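You operate a simulated robot arm through the tools that you are given. There is no shell and no other tool. Be economical: measure what you need, move in short steps, check, and stop when the job is done.

You are at the controls of a simulated two-armed robot. One attempt, no reset.

TASK
Change the bag in the bag holder and lock the catch again.
Fine: hold the holder while you work; the grey bag goes in the orange crate, the white bag sits right down in the holder. Set down upright: grey bag.

The check looks at the end state, three seconds after you hand in, the way a careful person would. Anything else that was tipped, shoved, dropped, spilled or broken makes it a failure.

THE ROBOT
Two 7-joint arms with fingered hands on one trunk, on a base that drives. Base frame: it is fixed to the floor where the robot stands at the start and does not move with it; the origin is under the middle of the robot, x ahead of it, y to its left, z up. Readings come in m, rad, newtons and seconds.
The left shoulder is at the start at [0.021, 0.214, 1.352], the right one opposite. With the tool pointing down near the work surface each hand reaches from about 0.1 to 0.5 m from the robot's upright axis, wherever it stands, measured 20 degrees to its own side. Places, roughly: holder catch [0.5, 0, 1]; inside of the orange crate [0.9, -0.3, 0.8]. Payload 3.3 kg a hand.
Tool frame (each hand has its own): the origin (TCP) lies between the finger pads and is the grasp point; the fingertips stand 0.026 m ahead of it; z points along the fingers, y is the line along which they close. Largest opening 0.132 m; the body of the gripper starts 0.073 m behind the TCP. The gripper is a hand of 2 fingers: y runs from the thumb to the fingers, the wrist lies at [0, 0, -0.224] in the tool frame, and closing takes about 1.5 s.
Orientation is told as [roll, pitch, yaw] about the base's x, y, z axes, in that order, counted from this pose: with the fingers straight down and closing along the base's y, the tool's x points along the base's -x, its y along +y and its z along -z.

THE INTERFACE
- The arms move only by the tool nudge_tool. It takes "left_series", "right_series" or both (then of equal length, played together; a hand with none holds still); each is a list of rows, each a list of 6 numbers: the shift along the tool's x, y, z in units of 50 mm (1.0 is 50 mm), then the turn, a rotation vector about the tool's x, y, z in units of 8 degrees (1.0 is 8 degrees). In form: [[x, y, z, wx, wy, wz], ...]. A call has 1 to 20 rows; each row shifts and turns the commanded pose from where the row before left it, along the tool's axes as they then stand. "left_hand" and "right_hand" are, for a hand that has rows, the finger opening in m, from 0 to 0.132, set as the call begins (left out, the last holds). A call with a number of a shift or a turn outside -1 to 1 is refused whole. A row lasts 0.2 s, in which the tool goes at most 0.05 m and 0.15 rad; a call with a longer step from one row to the next is refused whole, and so is a gripper value outside its range. A pose out of reach is approached as far as the arm can. The call stops where the force on the tool passes 40 N (or 10 N more than at its start, if that is more) or the arm is blocked; 0.2 s more then pass. Each finger travels about 0.153 m/s and halts on what it meets, pressing with about 32 N; the grip force reading is that of the motor and also rises with nothing between the fingers. The clock runs only during rows and for 0.2 s after the last one: add rows that do not move to give the fingers time. The reply holds the time, the measured pose of the TCP, the force on the tool along the base axes, the opening and the grip force, in the units named above and with some noise, with the torque about the TCP (base axes, N m) and any sound that the robot's microphone picked up, and new pictures: "show" is both (left out), scene, wrist or none (wrist: the cameras of the hands that moved).
- Cameras (640 x 400 px; columns grow to the right, rows downward): "scene" is now at [0.0945, -0.0096, 1.5313]; the picture's right is [0.00, -1.00, 0.00], its down [-0.60, -0.00, -0.80] and it looks along [0.80, 0.00, -0.60] (base axes); focal length 214 px, centre (320, 200). "left" rides on the left gripper at [-0.066, -0.003, -0.099] in its tool frame; the picture's right is [0.04, -1.00, 0.00], its down [0.83, 0.03, -0.55] and it looks along [0.55, 0.02, 0.83] (tool axes); focal length 261 px, centre (320, 200). "right" rides on the right gripper at [0.066, -0.003, -0.099] in its tool frame; the picture's right is [0.04, 1.00, 0.00], its down [-0.83, 0.03, -0.55] and it looks along [-0.55, 0.02, 0.83] (tool axes); focal length 261 px, centre (320, 200). There is no depth. A picture from a camera that has moved, and an enlarged one, comes with that camera's place and axes in the base frame and with its lens. The place of the scene camera against the robot may be out by one fixed shift of up to 0.018 m in any direction.
- slide_trunk(by): slides the trunk up (or, below 0, down) by that many m; the arms and the scene camera ride with it, the base frame stays. It gives what a move gives, with no picture.
- drive_base(legs): drives the robot by 1 to 6 legs, each [ahead, left, turn to the left] in m, m and rad, along the robot's own axes; the way and the turn of a leg run together, so that a leg with both is an arc; at most 1.5 m and 3.142 rad a leg. The arms and the cameras ride along, it lands a little off, and it stops where it bumps. It gives what a move gives, and a new picture of the scene camera.
- set_fingers(finger1, thumb_bend, hand): sets how far each is bent, from 0 (flat) to 1 (curled in); at 0.3 the hand is open as for a grip, at 0.7 the pads meet at the TCP. One left out holds its place. A second passes; each finger stops where it meets its share of the squeeze, and holds until it gets a number again. A gripper value or a shape takes the hand back. It gives what a move gives, with no picture; readings hold the bend of each and the force on the fingers (four entries, about 0 where the hand has none), thumb and palm.
- preshape(shape, hand): the hand has 2 fingers and takes this shape, open, in about a second: jaw (thumb against the fingers, like two jaws); tri (thumb and two fingers); tip (a fingertip pinch); poke (one finger out to press); point (the index stretched); flat (the hand flat); cup (the hand cupped); fist (a fist). The gripper value then closes the fingers along that shape, each until it touches; the sizes above hold for jaw. It gives what a move gives, with no picture.
- turn_head(pan, tilt): turns the head with the scene camera to pan (to the left, within 1.501 rad either way) and tilt (down, from -0.506 to 1.204), counted from straight ahead of the robot. It gives what a move gives, and a new picture of the scene camera.
- inspect(camera, box): a new picture of the part [left, top, right, bottom] of that camera's present view, enlarged. The clock stands still meanwhile.
- hand_in(): hands the job in; it is judged then, once.

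Work in short steps. Places have to be worked out from the pictures, the camera data and where the tool is seen: move nearer, look again, correct. Check each grasp and each placing, and mend what went wrong. You have 120 turns and 260 pictures in all, those below and enlarged ones among them. Open the grippers and draw the arms clear of the work before you hand the job in, unless the task says otherwise; then end with one line.

The tools are called after "Request:" as a command line: name --argument value ..., lists and objects as JSON in quotes. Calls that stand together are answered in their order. nudge_tool: Moves the arms, as the interface text tells. Its arguments: {"type":"object","properties":{"left_series":{"type":"array","items":{"type":"array","items":{"type":"number"}}},"left_hand":{"type":"number"},"right_series":{"type":"array","items":{"type":"array","items":{"type":"number"}}},"right_hand":{"type":"number"},"show":{"type":"string","enum":["both","scene","wrist","none"]}},"required":[]} The other tools are called the same way: slide_trunk (by) slides the trunk up or down; preshape (shape, hand) gives the hand a shape; set_fingers (finger1, thumb_bend, hand) moves the fingers one by one; drive_base (legs) drives the base; turn_head (pan, tilt) turns the head that bears the scene camera; inspect (camera, box) takes an enlarged picture of a part of a camera's view; hand_in () hands the job in.

At the start:

```text
time_s: 0.0
left_ee_pos: [0.3778, 0.1549, 1.386]
left_orientation: [-0.002, 0.001, -0.001]
left_wrist_force: [-0.3, -0.1, -0.5]
left_moment: [0.01, 0.02, 0.0]
left_opening: 0.1318
left_grip_force: 0.0
left_shape: jaw
left_bend: [0.3, 0.3]
left_finger forces: [0.0, 0.0, 0.1, 0.0, 0.1, 0.1]
right_ee_pos: [0.2672, -0.0908, 1.4218]
right_orientation: [0.001, -0.001, 0.0]
right_wrist_force: [-0.8, 0.0, -0.6]
right_moment: [0.01, 0.01, -0.01]
right_opening: 0.1321
right_grip_force: 0.1
right_shape: jaw
right_bend: [0.3, 0.3]
right_finger forces: [0.0, 0.0, 0.0, 0.0, 0.1, 0.0]
trunk travel left (down, up): [-0.633, 0.128]
robot x, y, heading: [-0.003, -0.0014, 0.004]
head pan, tilt: [0.003, 0.639]
```

scene: 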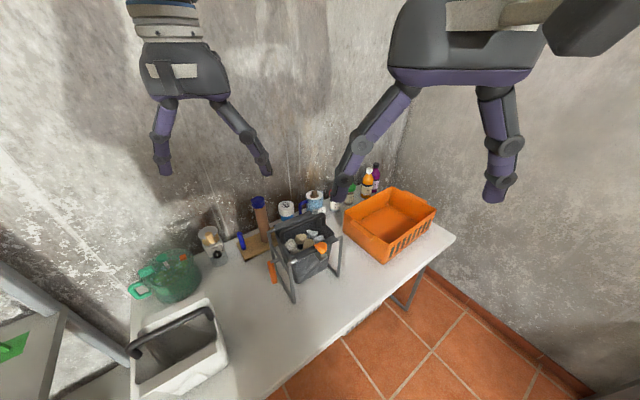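
right: 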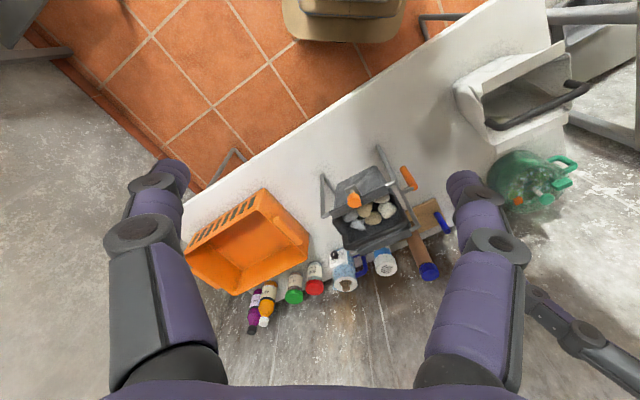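
left: 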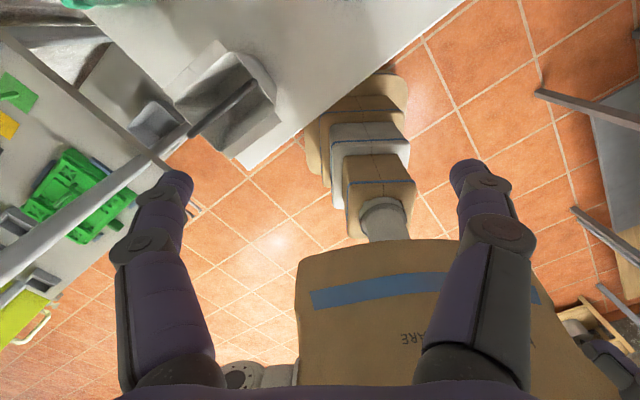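

The holder with the grey bag is in the middle, the crate at its right, and a white bag with a dark handle is at lower left. I enlarge these parts to understand them.

Request:
inspect --camera "scene" --box '[240, 180, 370, 310]'

Request:
inspect --camera "scene" --box '[110, 230, 270, 400]'

Request:
inspect --camera "right" --box '[290, 130, 460, 300]'

```text
3.08 times, centred on (305, 245) of scene
camera zoom: at [0.0945, -0.0096, 1.5313], right [0.0, -1.0, 0.0], down [-0.6, 0.0, -0.8], along [0.8, 0.0, -0.6], focal length 660 px, centre (366, 62)
```

zoom: 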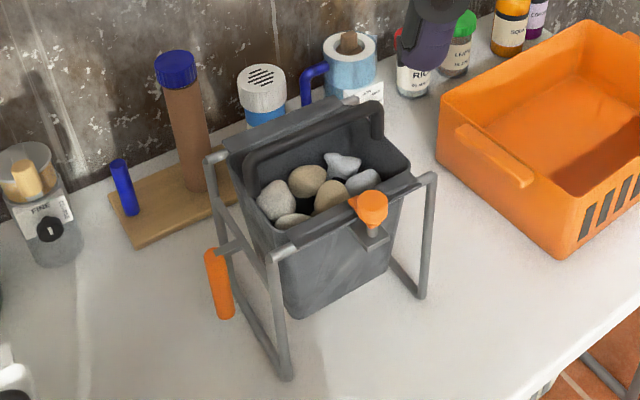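

```text
2.35 times, centred on (190, 315) of scene
camera zoom: at [0.0945, -0.0096, 1.5313], right [0.0, -1.0, 0.0], down [-0.6, 0.0, -0.8], along [0.8, 0.0, -0.6], focal length 505 px, centre (626, -71)
```

zoom: 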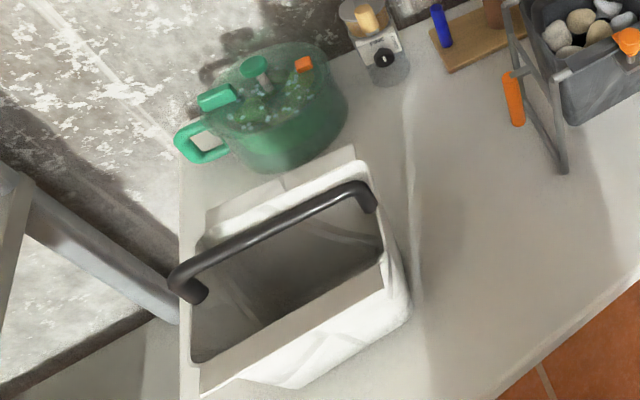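

```text
2.35 times, centred on (375, 215) of right
camera zoom: at [0.2025, -0.0936, 1.5197], right [-0.04, 1.0, 0.0], down [0.83, 0.03, 0.55], along [0.55, 0.02, -0.83], focal length 613 px, centre (191, 165)
```

zoom: 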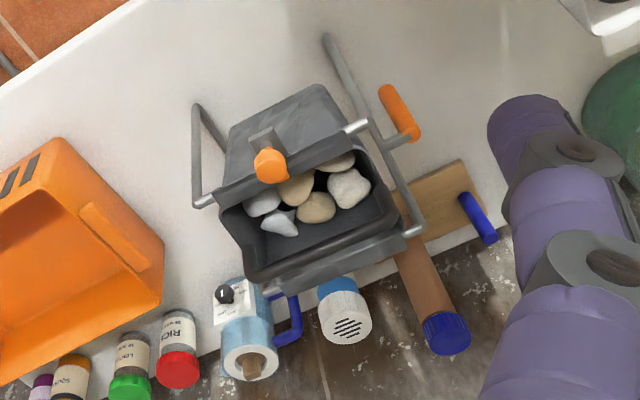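

I'll bring the right hand lower in front of the holder for a closer look at the catch and rails.

Request:
nudge_tool --right_series '[[0, 0.3, 1, 0, 0, 0], [0, 0.3, 1, 0, 0, 0], [0, 0.3, 1, 0, 0, 0], [0, 0, 0.8, 0, 0, 0], [0, 0, 0, 0, 0, 0]]'

Request:
inspect --camera "right" --box '[200, 60, 500, 260]'

```text
refused: row 1 steps farther than a row can; nothing moved
```

```text
2.00 times, centred on (350, 160) of right
camera zoom: at [0.2025, -0.0936, 1.5197], right [-0.04, 1.0, 0.0], down [0.83, 0.03, 0.55], along [0.55, 0.02, -0.83], focal length 521 px, centre (260, 280)
```

zoom: 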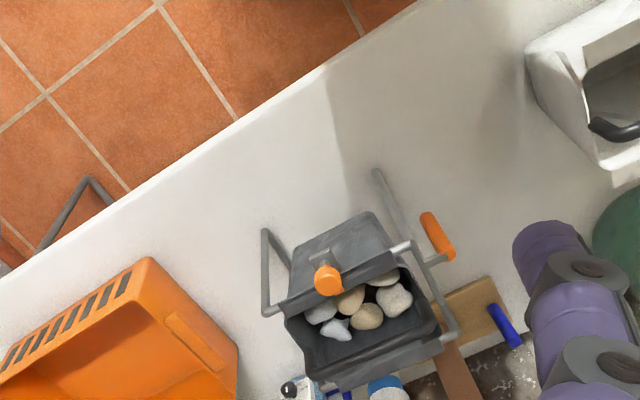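

The step was over the norm limit; I repeat it with smaller steps.

Request:
nudge_tool --right_series '[[0, 0.2, 0.9, 0, 0, 0], [0, 0.2, 0.9, 0, 0, 0], [0, 0.2, 0.9, 0, 0, 0], [0, 0.2, 0.9, 0, 0, 0], [0, 0, 0, 0, 0, 0]]' --show "wrist"

Request:
inspect --camera "right" --box '[220, 50, 460, 200]'

```text
time_s: 1.2
left_ee_pos: [0.3769, 0.1537, 1.3865]
left_orientation: [-0.001, -0.001, 0.001]
left_wrist_force: [-0.6, -1.0, 0.1]
left_moment: [-0.03, -0.04, -0.02]
left_opening: 0.1317
left_grip_force: 0.0
left_shape: jaw
left_bend: [0.3, 0.3]
left_finger forces: [0.0, 0.0, 0.0, 0.0, 0.0, 0.0]
right_ee_pos: [0.2658, -0.0488, 1.244]
right_orientation: [0.002, -0.002, 0.0]
right_wrist_force: [-0.6, -0.7, 0.0]
right_moment: [0.02, -0.01, -0.02]
right_opening: 0.1319
right_grip_force: 0.0
right_shape: jaw
right_bend: [0.3, 0.3]
right_finger forces: [0.0, 0.0, 0.0, 0.0, 0.0, 0.0]
trunk travel left (down, up): [-0.633, 0.128]
robot x, y, heading: [0.0005, 0.0029, -0.002]
head pan, tilt: [0.003, 0.639]
camera right: at [0.2003, -0.0516, 1.3421], right [-0.04, 1.0, 0.0], down [0.83, 0.03, 0.55], along [0.55, 0.02, -0.83], focal length 261 px, centre (320, 200)
```

right: 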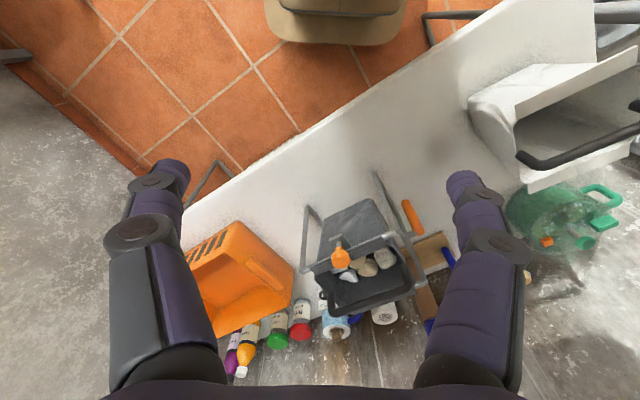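

```text
2.67 times, centred on (340, 125) of right
camera zoom: at [0.2003, -0.0516, 1.3421], right [-0.04, 1.0, 0.0], down [0.83, 0.03, 0.55], along [0.55, 0.02, -0.83], focal length 695 px, centre (267, 400)
```

zoom: 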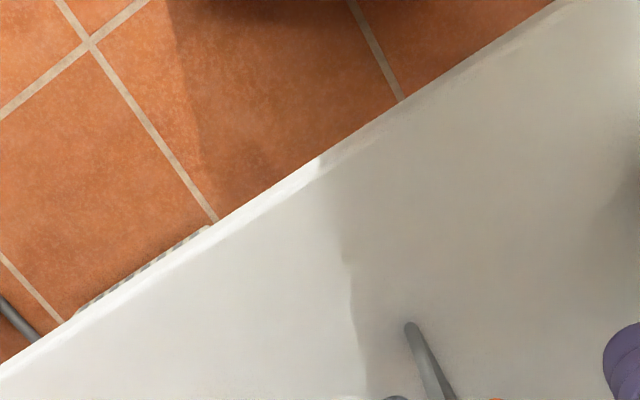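

Request:
inspect --camera "right" --box '[280, 160, 460, 330]'

```text
2.35 times, centred on (370, 245) of right
camera zoom: at [0.2003, -0.0516, 1.3421], right [-0.04, 1.0, 0.0], down [0.83, 0.03, 0.55], along [0.55, 0.02, -0.83], focal length 613 px, centre (202, 94)
```

zoom: 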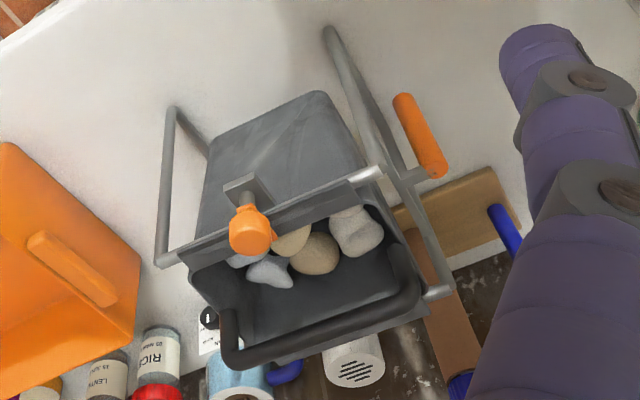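

Table edge and holder are turned about 0.61 rad to the left; white bag, holder and crate line up along it. I turn the robot square to the table and slide right so that it faces the holder.

Request:
drive_base --legs '[[0, 0, 0.61], [0, -0.3, 0]]'

Request:
inspect --camera "right" --box '[200, 100, 520, 300]'

```text
time_s: 4.9
left_ee_pos: [0.3956, 0.0973, 1.3874]
left_orientation: [0.002, 0.0, 0.609]
left_wrist_force: [-0.1, 0.3, -0.6]
left_moment: [0.01, -0.02, 0.02]
left_opening: 0.1319
left_grip_force: 0.0
left_shape: jaw
left_bend: [0.3, 0.3]
left_finger forces: [0.1, 0.0, 0.0, 0.0, 0.0, 0.1]
right_ee_pos: [0.4196, -0.1338, 1.2446]
right_orientation: [0.003, 0.0, 0.608]
right_wrist_force: [0.1, -0.8, -0.1]
right_moment: [0.01, 0.03, 0.02]
right_opening: 0.1317
right_grip_force: 0.0
right_shape: jaw
right_bend: [0.3, 0.3]
right_finger forces: [0.1, 0.0, 0.1, 0.0, 0.0, 0.0]
trunk travel left (down, up): [-0.633, 0.128]
robot x, y, heading: [0.1707, -0.2503, 0.603]
head pan, tilt: [0.003, 0.639]
camera scene: at [0.2495, -0.1999, 1.5313], right [0.57, -0.82, 0.0], down [-0.49, -0.34, -0.8], along [0.66, 0.46, -0.6], focal length 214 px, centre (320, 200)
```

scene: 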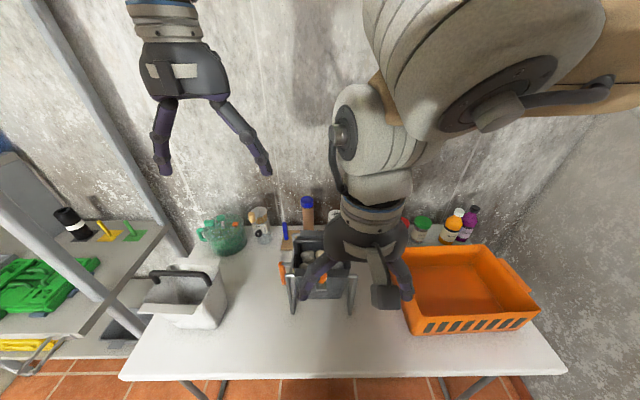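

```text
2.00 times, centred on (360, 200) of right
camera zoom: at [0.3676, -0.174, 1.3421], right [-0.6, 0.8, 0.0], down [0.66, 0.5, 0.55], along [0.44, 0.33, -0.83], focal length 521 px, centre (240, 200)
```

zoom: 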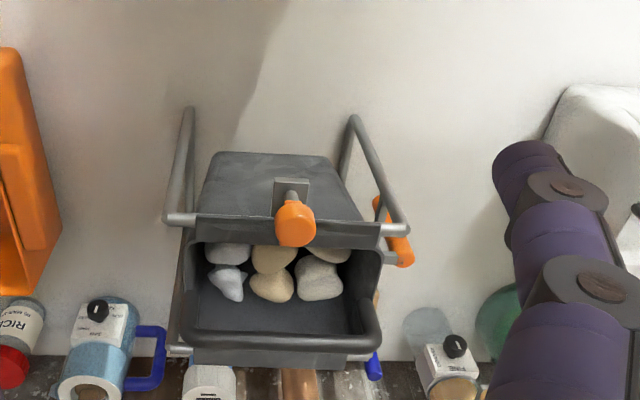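

Well aligned now. I tilt the right hand's camera to a flatter view and lower it to see the catch from the front.

Request:
nudge_tool --right_series '[[0, 0, 0.8, 0, 0, 0], [0, 0, 0.8, 0, 0, 0], [0, 0, 0, 0, -1, 0], [0, 0, 0, 0, -1, 0], [0, 0, 0, 0, -1, 0], [0, 0, 0, 0, -0.7, 0], [0, 0, 0, 0, 0, 0]]' --show "none"

Request:
inspect --camera "right" --box '[170, 40, 470, 240]'

```text
time_s: 6.6
left_ee_pos: [0.3941, 0.0968, 1.387]
left_orientation: [0.002, 0.002, 0.608]
left_wrist_force: [0.1, 0.3, 0.1]
left_moment: [0.01, 0.02, -0.01]
left_opening: 0.1318
left_grip_force: 0.0
left_shape: jaw
left_bend: [0.3, 0.3]
left_finger forces: [0.0, 0.1, 0.1, 0.0, 0.1, 0.0]
right_ee_pos: [0.4544, -0.1147, 1.1879]
right_orientation: [0.146, -0.501, 0.335]
right_wrist_force: [0.2, 0.0, 0.0]
right_moment: [-0.01, 0.0, 0.0]
right_opening: 0.1318
right_grip_force: 0.0
right_shape: jaw
right_bend: [0.3, 0.3]
right_finger forces: [0.1, 0.0, 0.0, 0.0, 0.0, 0.0]
trunk travel left (down, up): [-0.633, 0.128]
robot x, y, heading: [0.1713, -0.2461, 0.605]
head pan, tilt: [0.003, 0.639]
stopped in row 7 (right hand): the arm was blocked; the commanded pose is now the measured one
```

```text
2.00 times, centred on (320, 140) of right
camera zoom: at [0.362, -0.164, 1.241], right [-0.42, 0.9, 0.11], down [0.45, 0.11, 0.88], along [0.78, 0.42, -0.45], focal length 521 px, centre (320, 320)
```

zoom: 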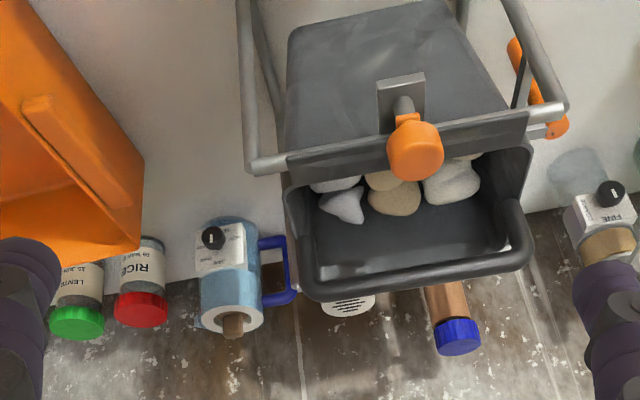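

The image is upside down: a grey bracket with a pivot and an orange knob on the front rail. I move the right hand aside to view it with the scene camera.

Request:
nudge_tool --right_series '[[0, -0.9, -0.3, 0, 0, 0], [0, -0.9, -0.3, 0, 0, 0], [0, -0.9, 0, 0, 0, 0], [0, -0.9, 0, 0, 0, 0], [0, 0, 0, 0, 0, 0]]' --show "wrist"

Request:
turn_head --pan 0 --tilt 0.85

Request:
inspect --camera "scene" --box '[265, 140, 385, 240]'

```text
time_s: 7.8
left_ee_pos: [0.3936, 0.0976, 1.3862]
left_orientation: [0.0, 0.0, 0.607]
left_wrist_force: [-1.1, -0.3, -0.9]
left_moment: [-0.01, -0.01, -0.02]
left_opening: 0.132
left_grip_force: 0.1
left_shape: jaw
left_bend: [0.3, 0.3]
left_finger forces: [0.0, 0.0, 0.1, 0.0, 0.1, 0.0]
right_ee_pos: [0.5395, -0.2025, 1.2221]
right_orientation: [0.138, -0.502, 0.347]
right_wrist_force: [0.7, -0.4, 0.1]
right_moment: [-0.03, 0.01, 0.05]
right_opening: 0.1322
right_grip_force: 0.0
right_shape: jaw
right_bend: [0.3, 0.3]
right_finger forces: [0.0, 0.0, 0.0, 0.0, 0.0, 0.0]
right hand out of reach, approached as far as the arm can: row 2, 3, 4
trunk travel left (down, up): [-0.633, 0.128]
robot x, y, heading: [0.1715, -0.2443, 0.605]
head pan, tilt: [0.003, 0.639]
camera right: at [0.4475, -0.2529, 1.2744], right [-0.43, 0.9, 0.1], down [0.45, 0.12, 0.89], along [0.78, 0.43, -0.45], focal length 261 px, centre (320, 200)
```

right: 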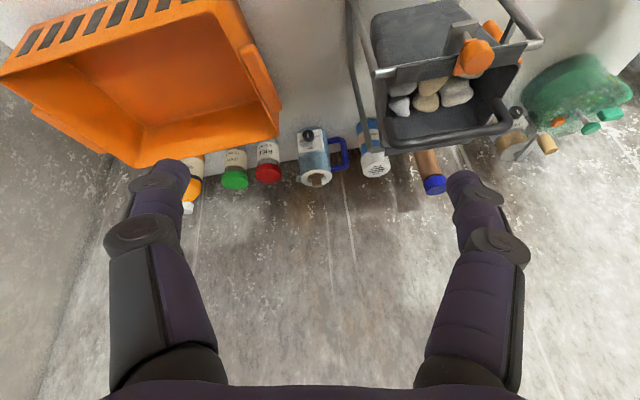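

```text
time_s: 8.6
left_ee_pos: [0.3944, 0.0973, 1.3871]
left_orientation: [0.0, 0.002, 0.608]
left_wrist_force: [0.3, 0.5, 0.3]
left_moment: [-0.03, 0.0, -0.04]
left_opening: 0.1318
left_grip_force: 0.1
left_shape: jaw
left_bend: [0.3, 0.3]
left_finger forces: [0.0, 0.1, 0.0, 0.0, 0.0, 0.0]
right_ee_pos: [0.5405, -0.2015, 1.2217]
right_orientation: [0.14, -0.502, 0.344]
right_wrist_force: [0.4, 0.5, 0.4]
right_moment: [0.0, -0.01, 0.01]
right_opening: 0.132
right_grip_force: 0.1
right_shape: jaw
right_bend: [0.3, 0.3]
right_finger forces: [0.0, 0.0, 0.0, 0.0, 0.1, 0.0]
trunk travel left (down, up): [-0.633, 0.128]
robot x, y, heading: [0.1723, -0.2436, 0.61]
head pan, tilt: [0.0, 0.85]
camera scene: at [0.242, -0.2047, 1.5139], right [0.57, -0.82, 0.0], down [-0.62, -0.43, -0.66], along [0.54, 0.38, -0.75], focal length 214 px, centre (320, 200)
```

scene: 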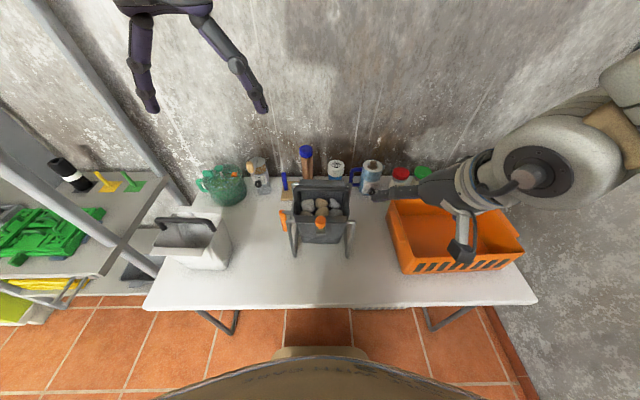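

```text
4.00 times, centred on (325, 190) of scene
camera zoom: at [0.242, -0.2047, 1.5139], right [0.57, -0.82, 0.0], down [-0.62, -0.43, -0.66], along [0.54, 0.38, -0.75], focal length 858 px, centre (300, 240)
```

zoom: 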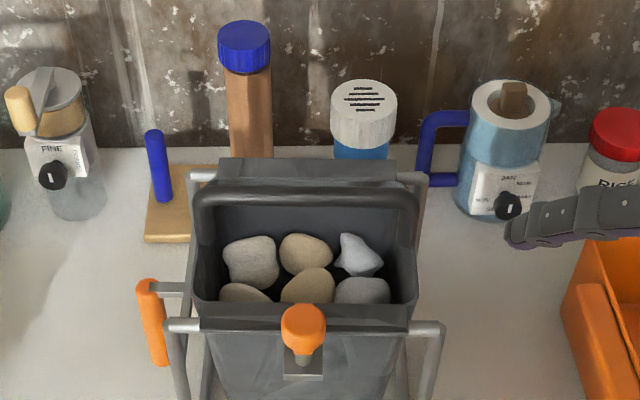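

The catch looks like an orange lever on a front bracket. I raise the right hand and then lower the trunk so the head camera sees it from a flatter angle.

Request:
nudge_tool --right_series '[[0, 0, -0.5, 0, 1, 0], [0, 0, -0.5, 0, 1, 0], [0, 0, -0.5, 0, 1, 0], [0, 0, -0.9, 0, 0.6, 0], [0, 0, -0.9, 0, 0, 0], [0, 0, -0.9, 0, 0, 0], [0, 0, 0, 0, 0, 0]]' --show "scene"

Request:
slide_trunk --by -0.2

Request:
turn_head --pan 0 --tilt 0.65

Request:
inspect --camera "scene" --box '[255, 160, 395, 270]'

```text
time_s: 10.2
left_ee_pos: [0.3963, 0.0965, 1.3869]
left_orientation: [0.0, 0.0, 0.607]
left_wrist_force: [-0.4, -0.3, 1.0]
left_moment: [-0.01, -0.01, 0.03]
left_opening: 0.132
left_grip_force: 0.0
left_shape: jaw
left_bend: [0.3, 0.3]
left_finger forces: [0.0, 0.0, 0.0, 0.1, 0.0, 0.0]
right_ee_pos: [0.5222, -0.2389, 1.4256]
right_orientation: [0.126, -0.004, 0.411]
right_wrist_force: [0.4, 0.3, 0.4]
right_moment: [0.0, -0.02, 0.0]
right_opening: 0.1321
right_grip_force: 0.1
right_shape: jaw
right_bend: [0.3, 0.3]
right_finger forces: [0.1, 0.0, 0.1, 0.0, 0.0, 0.0]
trunk travel left (down, up): [-0.633, 0.128]
robot x, y, heading: [0.1755, -0.2425, 0.607]
head pan, tilt: [0.0, 0.85]
camera scene: at [0.2429, -0.2051, 1.5138], right [0.57, -0.82, 0.0], down [-0.62, -0.43, -0.66], along [0.54, 0.38, -0.75], focal length 214 px, centre (320, 200)
```

scene: 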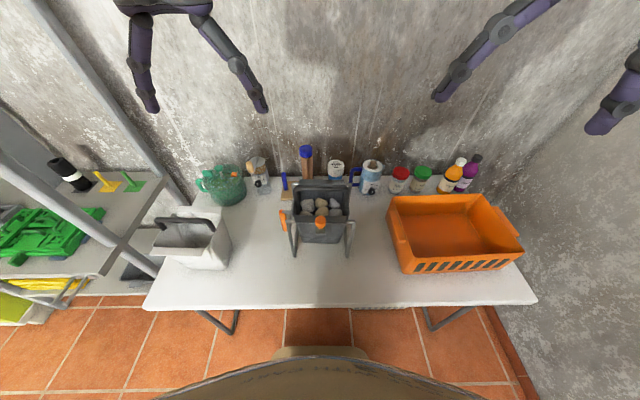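

```text
time_s: 12.3
left_ee_pos: [0.393, 0.0974, 1.1867]
left_orientation: [-0.002, 0.0, 0.609]
left_wrist_force: [-0.1, 0.2, -0.7]
left_moment: [-0.01, 0.05, 0.05]
left_opening: 0.132
left_grip_force: 0.1
left_shape: jaw
left_bend: [0.3, 0.3]
left_finger forces: [0.0, 0.0, 0.0, 0.0, 0.0, 0.1]
right_ee_pos: [0.5216, -0.2396, 1.2227]
right_orientation: [0.127, -0.008, 0.414]
right_wrist_force: [-0.5, -0.5, 0.1]
right_moment: [0.0, -0.02, -0.01]
right_opening: 0.1319
right_grip_force: 0.1
right_shape: jaw
right_bend: [0.3, 0.3]
right_finger forces: [0.0, 0.0, 0.1, 0.0, 0.0, 0.0]
trunk travel left (down, up): [-0.433, 0.328]
robot x, y, heading: [0.1735, -0.2449, 0.604]
head pan, tilt: [0.0, 0.85]
```

```text
time_s: 13.1
left_ee_pos: [0.3946, 0.096, 1.1863]
left_orientation: [0.002, 0.0, 0.609]
left_wrist_force: [-0.5, 0.5, -0.2]
left_moment: [-0.01, 0.02, 0.01]
left_opening: 0.1321
left_grip_force: 0.1
left_shape: jaw
left_bend: [0.3, 0.3]
left_finger forces: [0.0, 0.0, 0.1, 0.0, 0.1, 0.0]
right_ee_pos: [0.5217, -0.2395, 1.2237]
right_orientation: [0.124, -0.005, 0.411]
right_wrist_force: [0.4, 0.0, 0.6]
right_moment: [-0.01, -0.04, -0.02]
right_opening: 0.1321
right_grip_force: 0.0
right_shape: jaw
right_bend: [0.3, 0.3]
right_finger forces: [0.0, 0.0, 0.1, 0.0, 0.0, 0.0]
trunk travel left (down, up): [-0.433, 0.328]
robot x, y, heading: [0.1683, -0.2483, 0.604]
head pan, tilt: [0.0, 0.649]
camera scene: at [0.2583, -0.1932, 1.33], right [0.57, -0.82, 0.0], down [-0.5, -0.35, -0.8], along [0.65, 0.45, -0.61], focal length 214 px, centre (320, 200)
```

scene: 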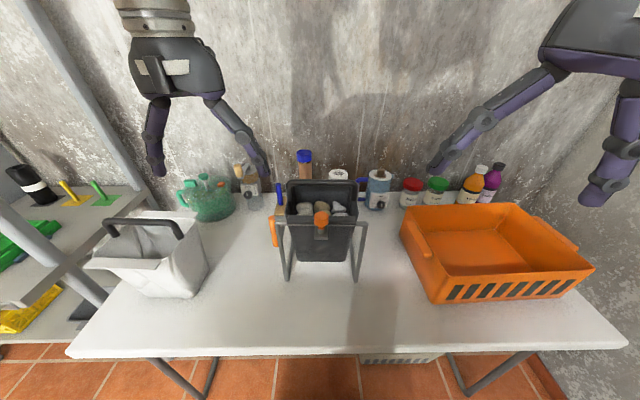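

```text
3.64 times, centred on (325, 215) of scene
camera zoom: at [0.2583, -0.1932, 1.33], right [0.57, -0.82, 0.0], down [-0.5, -0.35, -0.8], along [0.65, 0.45, -0.61], focal length 780 px, centre (302, 146)
```

zoom: 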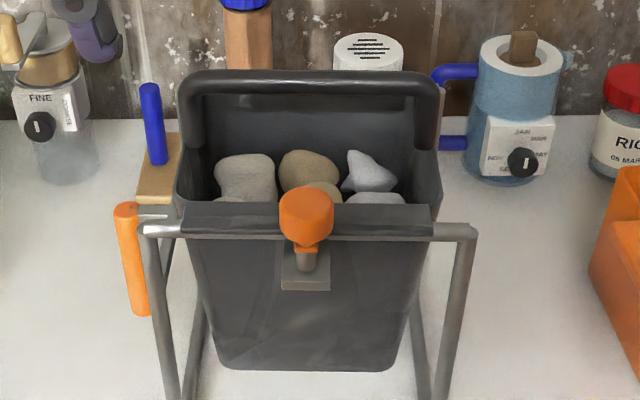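

The bag has lips over front and rear rails; the catch is a bracket on the front rail with an orange lever standing up over the lip. I turn the right hand's camera to look from the side to find the lever's pivot.

Request:
nudge_tool --right_series '[[0, 0, 0, 0, 0, -1], [0, 0, 0, 0, 0, -1], [0, 0, 0, 0, 0, -1], [0, 0, 0, 0, 0, -1], [0, 0, 0, 0, 0, -1], [0, 0, 0, 0, 0, -1], [0, 0, 0.6, 0, -1, 0], [0, 0, 0.6, 0, -1, 0], [0, 0, 0, 0, -1, 0], [0, 0, 0, 0, 0, 0]]' --show "both"

```text
time_s: 15.2
left_ee_pos: [0.3936, 0.0983, 1.187]
left_orientation: [0.001, 0.0, 0.609]
left_wrist_force: [0.0, -0.1, -0.7]
left_moment: [0.01, -0.02, 0.05]
left_opening: 0.1318
left_grip_force: 0.0
left_shape: jaw
left_bend: [0.3, 0.3]
left_finger forces: [0.0, 0.1, 0.1, 0.0, 0.0, 0.1]
right_ee_pos: [0.5206, -0.2272, 1.1648]
right_orientation: [0.092, -0.514, 1.207]
right_wrist_force: [1.0, -0.8, 0.3]
right_moment: [-0.03, -0.03, -0.03]
right_opening: 0.132
right_grip_force: 0.1
right_shape: jaw
right_bend: [0.3, 0.3]
right_finger forces: [0.0, 0.0, 0.0, 0.0, 0.0, 0.0]
trunk travel left (down, up): [-0.433, 0.328]
robot x, y, heading: [0.1726, -0.2483, 0.608]
head pan, tilt: [0.0, 0.649]
camera scene: at [0.2581, -0.1924, 1.33], right [0.57, -0.82, 0.0], down [-0.5, -0.35, -0.8], along [0.65, 0.45, -0.6], focal length 214 px, centre (320, 200)
camera right: at [0.4937, -0.3302, 1.217], right [-0.96, 0.28, 0.06], down [0.18, 0.42, 0.89], along [0.22, 0.87, -0.45], focal length 261 px, centre (320, 200)
```

scene: 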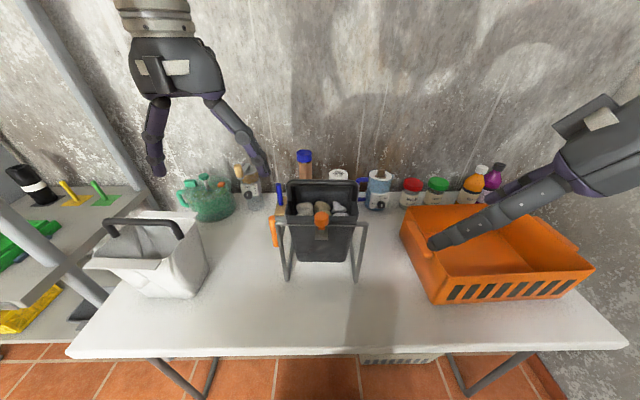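
right: 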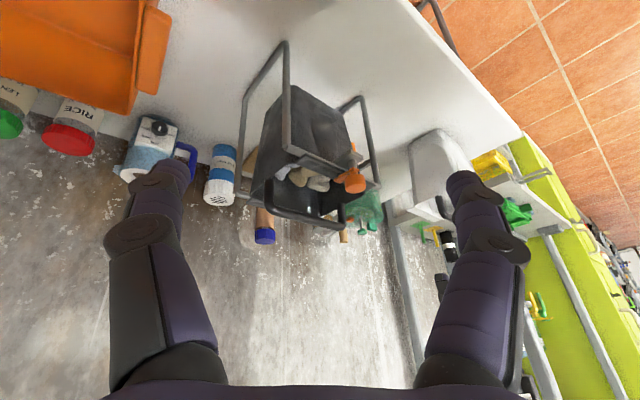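

Request:
inspect --camera "right" --box '[235, 60, 435, 240]'

Request:
inspect --camera "right" --box '[300, 120, 400, 210]'

```text
2.22 times, centred on (335, 150) of right
camera zoom: at [0.4937, -0.3302, 1.217], right [-0.96, 0.28, 0.06], down [0.18, 0.42, 0.89], along [0.22, 0.87, -0.45], focal length 579 px, centre (287, 311)
```

zoom: 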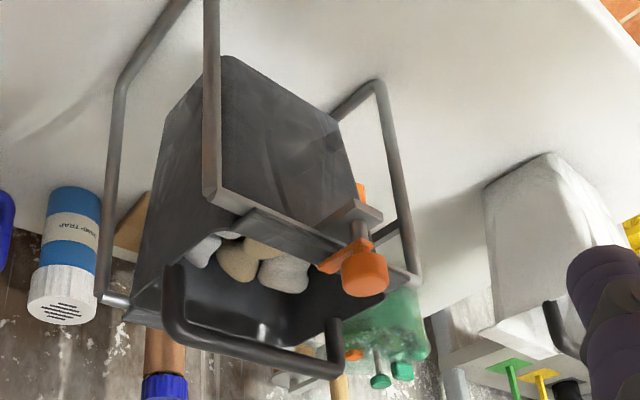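

```text
4.44 times, centred on (350, 165) of right
camera zoom: at [0.4937, -0.3302, 1.217], right [-0.96, 0.28, 0.06], down [0.18, 0.42, 0.89], along [0.22, 0.87, -0.45], focal length 1158 px, centre (187, 356)
```

zoom: 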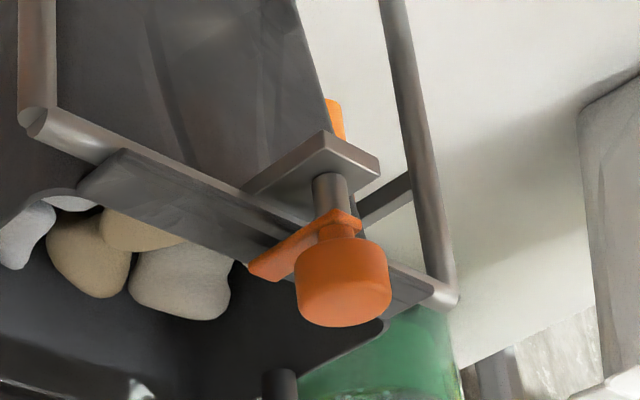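

The catch is clear now: a horizontal turn-tongue on a vertical post lying over the lip; turning the knob about the vertical frees it. Before driving nearer I check what lies under the table edge.

Request:
turn_head --pan -0.1 --tilt 1.1

Request:
inspect --camera "scene" --box '[200, 200, 480, 400]'

```text
time_s: 16.1
left_ee_pos: [0.3943, 0.0981, 1.1856]
left_orientation: [-0.001, 0.0, 0.608]
left_wrist_force: [-0.9, 0.4, 0.2]
left_moment: [-0.03, 0.01, -0.01]
left_opening: 0.1321
left_grip_force: 0.0
left_shape: jaw
left_bend: [0.3, 0.3]
left_finger forces: [0.2, 0.1, 0.0, 0.1, 0.1, 0.1]
right_ee_pos: [0.5202, -0.2288, 1.1648]
right_orientation: [0.091, -0.512, 1.212]
right_wrist_force: [-0.7, -0.6, 0.2]
right_moment: [0.01, 0.01, 0.04]
right_opening: 0.132
right_grip_force: 0.1
right_shape: jaw
right_bend: [0.3, 0.3]
right_finger forces: [0.1, 0.1, 0.1, 0.1, 0.0, 0.0]
trunk travel left (down, up): [-0.433, 0.328]
robot x, y, heading: [0.1702, -0.2467, 0.607]
head pan, tilt: [-0.099, 1.1]
camera scene: at [0.2422, -0.212, 1.2957], right [0.49, -0.87, 0.0], down [-0.78, -0.43, -0.45], along [0.4, 0.22, -0.89], focal length 214 px, centre (320, 200)
```

scene: 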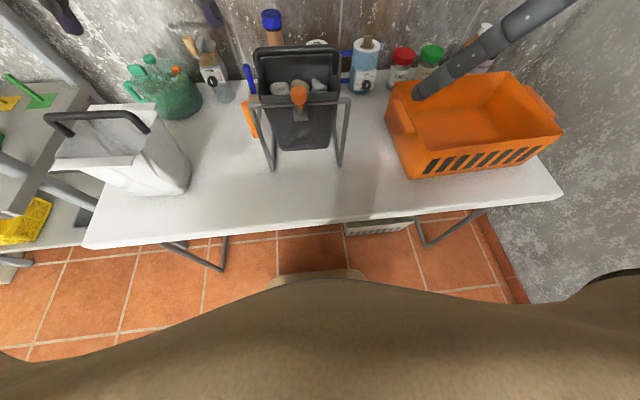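

```text
2.00 times, centred on (340, 300) of scene
camera zoom: at [0.2422, -0.212, 1.2957], right [0.49, -0.87, 0.0], down [-0.78, -0.43, -0.45], along [0.4, 0.22, -0.89], focal length 429 px, centre (280, 0)
```

zoom: 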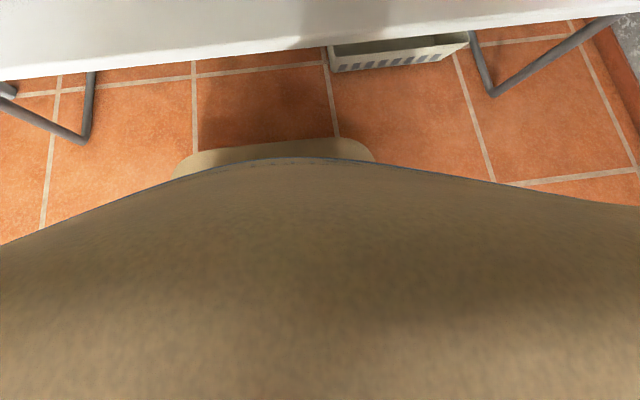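

A basket and legs sit under the table but leave room for 0.1 m ahead. I square the right hand, yaw the left hand by 90° to grip the handle fore-aft, and raise the trunk again.

Request:
slide_trunk --by 0.2

Request:
nudge_tool --left_series '[[0, 0, 0, 0, 0, -1], [0, 0, 0, 0, 0, -1], [0, 0, 0, 0, 0, -1], [0, 0, 0, 0, 0, -1], [0, 0, 0, 0, 0, -1], [0, 0, 0, 0, 0, -1], [0, 0, 0, 0, 0, -1], [0, 0, 0, 0, 0, -1], [0, 0, 0, 0, 0, -1], [0, 0, 0, 0, 0, -1], [0, 0, 0, 0, 0, -1], [0, 0, 0, 0, 0, -0.25], [0, 0, 0, 0, 0, 0]]' --right_series '[[0, 0, 0, 0, 1, 0], [0, 0, 0, 0, 1, 0], [0, 0, 0, 0, 1, 0], [0, 0, 0, 0, 0, 1], [0, 0, 0, 0, 0, 1], [0, 0, 0, 0, 0, 1], [0, 0, 0, 0, 0, 1], [0, 0, 0, 0, 0, 0.6], [0, 0, 0, 0.9, 0, 0], [0, 0, 0, 0, 0, 0], [0, 0, 0, 0, 0, 0], [0, 0, 0, 0, 0, 0], [0, 0, 0, 0, 0, 0]]' --show "none"

Request:
drive_base --legs '[[0.1, 0, 0]]'

```text
time_s: 18.3
left_ee_pos: [0.3935, 0.0977, 1.3865]
left_orientation: [0.001, 0.0, 0.608]
left_wrist_force: [0.0, -0.7, 1.4]
left_moment: [0.01, 0.01, -0.03]
left_opening: 0.1317
left_grip_force: 0.0
left_shape: jaw
left_bend: [0.3, 0.3]
left_finger forces: [0.0, 0.1, 0.1, 0.1, 0.0, 0.0]
right_ee_pos: [0.521, -0.2278, 1.3646]
right_orientation: [0.089, -0.512, 1.21]
right_wrist_force: [0.4, 0.2, -0.2]
right_moment: [-0.03, 0.0, 0.02]
right_opening: 0.1319
right_grip_force: 0.1
right_shape: jaw
right_bend: [0.3, 0.3]
right_finger forces: [0.0, 0.0, 0.1, 0.0, 0.0, 0.1]
trunk travel left (down, up): [-0.633, 0.128]
robot x, y, heading: [0.1689, -0.2423, 0.607]
head pan, tilt: [-0.099, 1.1]
```

```text
time_s: 21.1
left_ee_pos: [0.3949, 0.0969, 1.3858]
left_orientation: [0.0, 0.001, 2.177]
left_wrist_force: [0.4, 0.8, 0.9]
left_moment: [-0.01, 0.0, -0.01]
left_opening: 0.132
left_grip_force: 0.1
left_shape: jaw
left_bend: [0.3, 0.3]
left_finger forces: [0.1, 0.1, 0.1, 0.1, 0.0, 0.1]
right_ee_pos: [0.5212, -0.2293, 1.3642]
right_orientation: [-0.004, -0.028, 0.607]
right_wrist_force: [-0.1, 0.5, 0.4]
right_moment: [-0.01, 0.01, -0.02]
right_opening: 0.132
right_grip_force: 0.0
right_shape: jaw
right_bend: [0.3, 0.3]
right_finger forces: [0.0, 0.0, 0.1, 0.0, 0.0, 0.0]
trunk travel left (down, up): [-0.633, 0.128]
robot x, y, heading: [0.1703, -0.247, 0.608]
head pan, tilt: [-0.099, 1.1]
```

```text
time_s: 22.3
left_ee_pos: [0.4763, 0.1538, 1.387]
left_orientation: [0.004, 0.0, 2.179]
left_wrist_force: [-0.1, 0.9, -0.9]
left_moment: [-0.01, 0.01, 0.0]
left_opening: 0.1318
left_grip_force: 0.0
left_shape: jaw
left_bend: [0.3, 0.3]
left_finger forces: [0.0, 0.1, 0.0, 0.0, 0.0, 0.0]
right_ee_pos: [0.6032, -0.1713, 1.3643]
right_orientation: [-0.004, -0.029, 0.606]
right_wrist_force: [0.5, -0.4, -0.8]
right_moment: [0.0, 0.03, 0.0]
right_opening: 0.1318
right_grip_force: 0.0
right_shape: jaw
right_bend: [0.3, 0.3]
right_finger forces: [0.1, 0.0, 0.1, 0.0, 0.0, 0.0]
trunk travel left (down, up): [-0.633, 0.128]
robot x, y, heading: [0.2552, -0.1903, 0.608]
head pan, tilt: [-0.099, 1.1]
camera scene: at [0.3151, -0.1612, 1.496], right [0.49, -0.87, 0.0], down [-0.78, -0.43, -0.45], along [0.4, 0.22, -0.89], focal length 214 px, centre (320, 200)
```

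scene: 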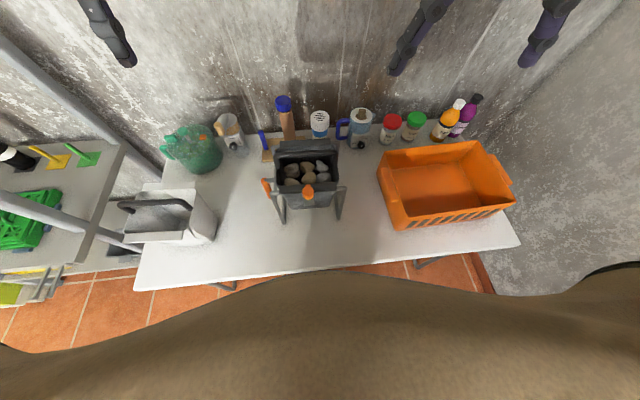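

Left hand is above and slightly left of the handle. I lower it to about z=1.11 above the handle and look with its camera.

Request:
nudge_tool --left_series '[[0, -0.18, 0.9, 0, 0, 0], [0, -0.18, 0.9, 0, 0, 0], [0, -0.18, 0.9, 0, 0, 0], [0, -0.18, 0.9, 0, 0, 0], [0, -0.18, 0.9, 0, 0, 0], [0, -0.18, 0.9, 0, 0, 0], [0, 0, 0, 0, 1, 0], [0, 0, 0, 0, 1, 0], [0, 0, 0, 0, 0, 0]]' --show "wrist"

Request:
turn_head --pan 0.1 --tilt 0.9

Request:
inspect --camera "scene" --box '[230, 130, 370, 240]'

```text
time_s: 24.3
left_ee_pos: [0.5201, 0.1842, 1.1169]
left_orientation: [0.0, 0.28, 2.178]
left_wrist_force: [-0.1, -0.9, 0.7]
left_moment: [0.02, 0.03, 0.01]
left_opening: 0.132
left_grip_force: 0.1
left_shape: jaw
left_bend: [0.3, 0.3]
left_finger forces: [0.1, 0.0, 0.0, 0.1, 0.0, 0.1]
right_ee_pos: [0.6013, -0.1724, 1.3635]
right_orientation: [-0.004, -0.029, 0.607]
right_wrist_force: [0.3, -0.6, 0.1]
right_moment: [0.02, 0.02, -0.01]
right_opening: 0.1322
right_grip_force: 0.0
right_shape: jaw
right_bend: [0.3, 0.3]
right_finger forces: [0.0, 0.2, 0.1, 0.0, 0.1, 0.1]
trunk travel left (down, up): [-0.633, 0.128]
robot x, y, heading: [0.2578, -0.1921, 0.612]
head pan, tilt: [-0.099, 1.1]
camera left: at [0.4718, 0.2606, 1.1926], right [0.84, 0.54, 0.01], down [0.34, -0.55, 0.76], along [0.42, -0.64, -0.65], focal length 261 px, centre (320, 200)
```

left: 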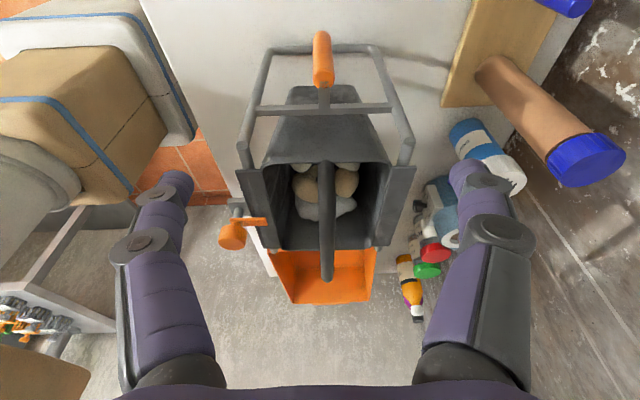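

```text
time_s: 25.0
left_ee_pos: [0.5187, 0.1853, 1.1162]
left_orientation: [0.001, 0.281, 2.178]
left_wrist_force: [0.3, -0.4, -1.6]
left_moment: [0.0, 0.03, -0.01]
left_opening: 0.1319
left_grip_force: 0.1
left_shape: jaw
left_bend: [0.3, 0.3]
left_finger forces: [0.0, 0.1, 0.0, 0.0, 0.1, 0.0]
right_ee_pos: [0.6016, -0.1718, 1.3648]
right_orientation: [-0.006, -0.028, 0.608]
right_wrist_force: [0.3, -0.6, -0.4]
right_moment: [-0.02, -0.01, -0.02]
right_opening: 0.1318
right_grip_force: 0.1
right_shape: jaw
right_bend: [0.3, 0.3]
right_finger forces: [0.0, 0.1, 0.0, 0.1, 0.1, 0.0]
trunk travel left (down, up): [-0.633, 0.128]
robot x, y, heading: [0.254, -0.1899, 0.614]
head pan, tilt: [0.099, 0.901]
camera scene: at [0.3165, -0.1433, 1.5099], right [0.65, -0.76, 0.0], down [-0.6, -0.51, -0.62], along [0.47, 0.4, -0.78], focal length 214 px, centre (320, 200)
```

scene: 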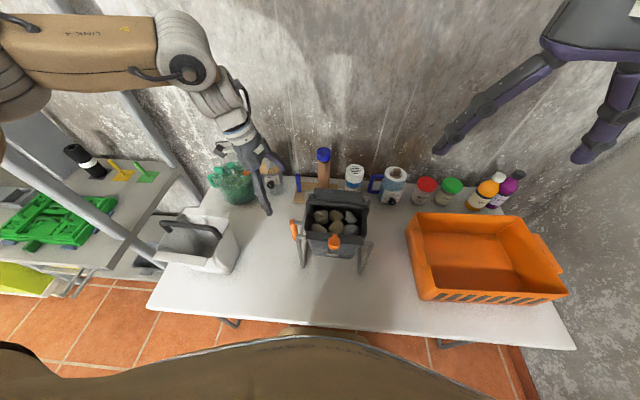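

```text
3.64 times, centred on (300, 185) of scene
camera zoom: at [0.3165, -0.1433, 1.5099], right [0.65, -0.76, 0.0], down [-0.6, -0.51, -0.62], along [0.47, 0.4, -0.78], focal length 780 px, centre (393, 254)
```

zoom: 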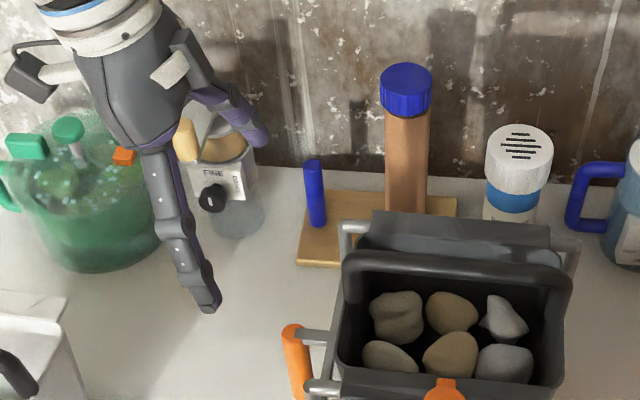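

Handle confirmed vertical at about (0.541, 0.163), top z≈0.942. I shift sideways and descend along the tool so the fingers straddle its upper part.

Request:
nudge_tool --left_series '[[-0.58, -0.11, 0, 0, 0, 0], [0, 0, 0.85, 0, 0, 0], [0, 0, 0.85, 0, 0, 0], [0, 0, 0.85, 0, 0, 0], [0, 0, 0.85, 0, 0, 0], [0, 0, 0, 0, 0, 0]]' --show "wrist"

Request:
inspect --camera "scene" --box '[240, 160, 360, 270]'

```text
time_s: 26.4
left_ee_pos: [0.5383, 0.1737, 0.9444]
left_orientation: [-0.001, 0.28, 2.179]
left_wrist_force: [-0.1, -0.2, -0.4]
left_moment: [0.02, -0.01, 0.01]
left_opening: 0.1318
left_grip_force: 0.2
left_shape: jaw
left_bend: [0.3, 0.3]
left_finger forces: [0.0, 0.1, 0.0, 0.0, 0.0, 0.0]
right_ee_pos: [0.6006, -0.1715, 1.3645]
right_orientation: [-0.006, -0.031, 0.607]
right_wrist_force: [0.0, 0.1, 0.6]
right_moment: [-0.01, -0.02, 0.01]
right_opening: 0.1321
right_grip_force: 0.1
right_shape: jaw
right_bend: [0.3, 0.3]
right_finger forces: [0.0, 0.0, 0.0, 0.1, 0.0, 0.0]
trunk travel left (down, up): [-0.633, 0.128]
robot x, y, heading: [0.2544, -0.1904, 0.607]
head pan, tilt: [0.099, 0.901]
camera left: at [0.4897, 0.2496, 1.0209], right [0.84, 0.54, 0.01], down [0.34, -0.55, 0.76], along [0.42, -0.64, -0.65], focal length 261 px, centre (320, 200)
```

left: 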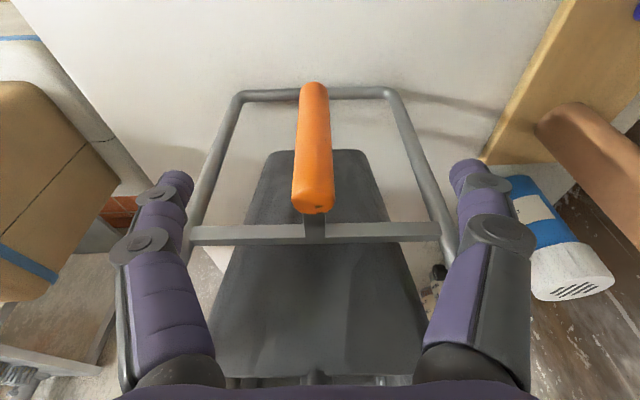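

```text
3.64 times, centred on (300, 215) of scene
camera zoom: at [0.316, -0.1433, 1.51], right [0.65, -0.76, 0.0], down [-0.6, -0.51, -0.62], along [0.47, 0.4, -0.78], focal length 780 px, centre (393, 146)
```

zoom: 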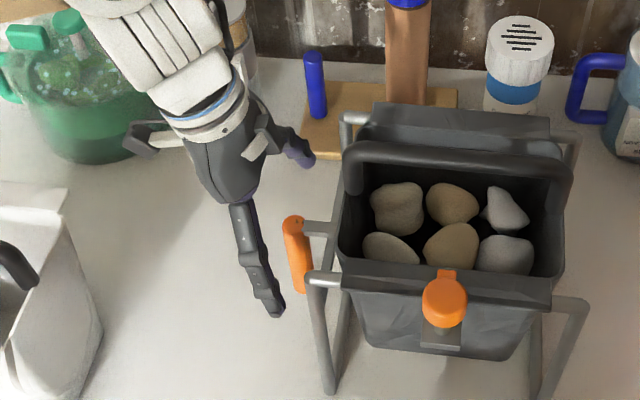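

Handle lies between the fingers; I go down 44 mm and close the left hand on it.

Request:
nudge_tool --left_series '[[-0.05, 0.03, 0.45, 0, 0, 0], [-0.05, 0.03, 0.43, 0, 0, 0], [0, 0, 0, 0, 0, 0]]' --show "none"

Request:
nudge_tool --left_series '[[0, 0, 0, 0, 0, 0], [0, 0, 0, 0, 0, 0], [0, 0, 0, 0, 0, 0], [0, 0, 0, 0, 0, 0], [0, 0, 0, 0, 0, 0], [0, 0, 0, 0, 0, 0], [0, 0, 0, 0, 0, 0]]' --left_hand 0.0 --show "wrist"

```text
time_s: 27.2
left_ee_pos: [0.5377, 0.164, 0.9005]
left_orientation: [0.0, 0.278, 2.178]
left_wrist_force: [0.4, 0.0, -0.1]
left_moment: [0.0, -0.01, 0.01]
left_opening: 0.132
left_grip_force: 0.0
left_shape: jaw
left_bend: [0.3, 0.3]
left_finger forces: [0.1, 0.0, 0.0, 0.0, 0.1, 0.0]
right_ee_pos: [0.6015, -0.1722, 1.3653]
right_orientation: [-0.005, -0.029, 0.61]
right_wrist_force: [0.5, 0.4, 0.2]
right_moment: [-0.04, 0.03, 0.01]
right_opening: 0.132
right_grip_force: 0.0
right_shape: jaw
right_bend: [0.3, 0.3]
right_finger forces: [0.0, 0.0, 0.0, 0.0, 0.1, 0.1]
trunk travel left (down, up): [-0.633, 0.128]
robot x, y, heading: [0.2531, -0.1902, 0.609]
head pan, tilt: [0.099, 0.901]
```

```text
time_s: 28.8
left_ee_pos: [0.5391, 0.1642, 0.9004]
left_orientation: [0.002, 0.28, 2.18]
left_wrist_force: [0.8, -2.4, 0.4]
left_moment: [-0.03, 0.06, -0.01]
left_opening: 0.014
left_grip_force: 32.3
left_shape: jaw
left_bend: [0.72, 0.7]
left_finger forces: [28.7, 0.1, 0.0, 0.0, 28.1, 0.1]
right_ee_pos: [0.6019, -0.1719, 1.3641]
right_orientation: [-0.004, -0.03, 0.608]
right_wrist_force: [-0.1, -0.3, 0.0]
right_moment: [0.01, 0.01, 0.02]
right_opening: 0.132
right_grip_force: 0.1
right_shape: jaw
right_bend: [0.3, 0.3]
right_finger forces: [0.1, 0.0, 0.0, 0.0, 0.0, 0.0]
trunk travel left (down, up): [-0.633, 0.128]
robot x, y, heading: [0.2532, -0.1943, 0.604]
head pan, tilt: [0.099, 0.901]
camera left: at [0.4907, 0.2411, 0.9781], right [0.84, 0.54, 0.01], down [0.34, -0.55, 0.76], along [0.42, -0.64, -0.65], focal length 261 px, centre (320, 200)
```

left: 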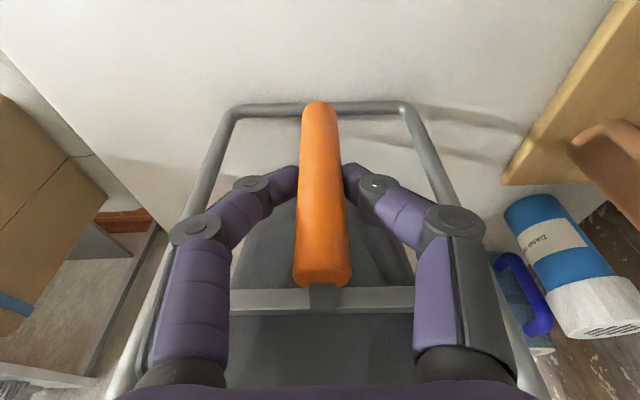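

The holder is held. Now I bring the right hand above the catch knob at about (0.525, -0.003) and look.

Request:
nudge_tool --right_series '[[-0.1, 0.9, 0, 0, 0, 0], [-0.1, 0.9, 0, 0, 0, 0], [-0.1, 0.9, 0, 0, 0, 0], [-0.1, 0.9, 0, 0, 0, 0], [-0.1, 0.05, 0.9, 0, 0, 0], [-0.1, 0, 0.9, 0, 0, 0], [-0.07, 0, 0.9, 0, 0.22, 0], [0, 0, 0.9, 0, 0, 0], [0, 0, 0.7, 0, 0, 0], [0, 0, 0, 0, 0, 0]]' --show "both"

```text
time_s: 31.0
left_ee_pos: [0.5378, 0.1642, 0.9012]
left_orientation: [-0.002, 0.281, 2.178]
left_wrist_force: [-0.1, -0.6, 0.0]
left_moment: [0.0, -0.03, -0.01]
left_opening: 0.014
left_grip_force: 31.8
left_shape: jaw
left_bend: [0.72, 0.7]
left_finger forces: [28.7, 0.0, 0.0, 0.0, 28.1, 0.0]
right_ee_pos: [0.5284, -0.0002, 1.1488]
right_orientation: [-0.004, 0.002, 0.607]
right_wrist_force: [-0.1, 0.0, 0.8]
right_moment: [0.0, -0.01, -0.03]
right_opening: 0.1319
right_grip_force: 0.1
right_shape: jaw
right_bend: [0.3, 0.3]
right_finger forces: [0.1, 0.0, 0.0, 0.0, 0.0, 0.1]
trunk travel left (down, up): [-0.633, 0.128]
robot x, y, heading: [0.2518, -0.1916, 0.607]
head pan, tilt: [0.099, 0.901]
camera scene: at [0.3167, -0.1431, 1.5099], right [0.65, -0.76, 0.0], down [-0.6, -0.51, -0.62], along [0.47, 0.4, -0.78], focal length 214 px, centre (320, 200)
camera right: at [0.4766, -0.0384, 1.2474], right [-0.6, 0.8, 0.0], down [0.66, 0.5, 0.55], along [0.44, 0.33, -0.83], focal length 261 px, centre (320, 200)
```

scene: 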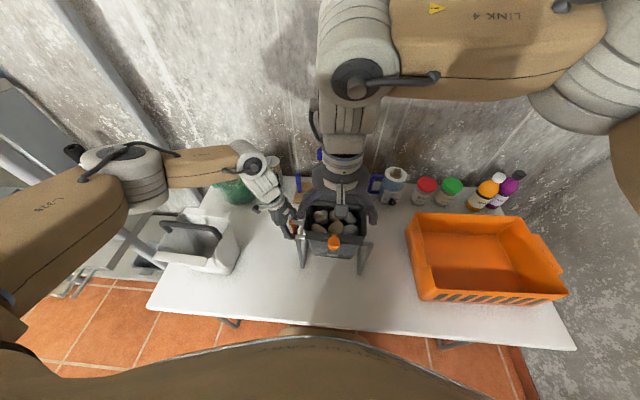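
right: 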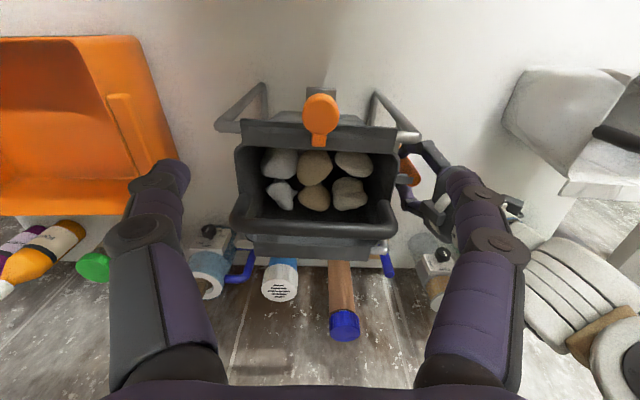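

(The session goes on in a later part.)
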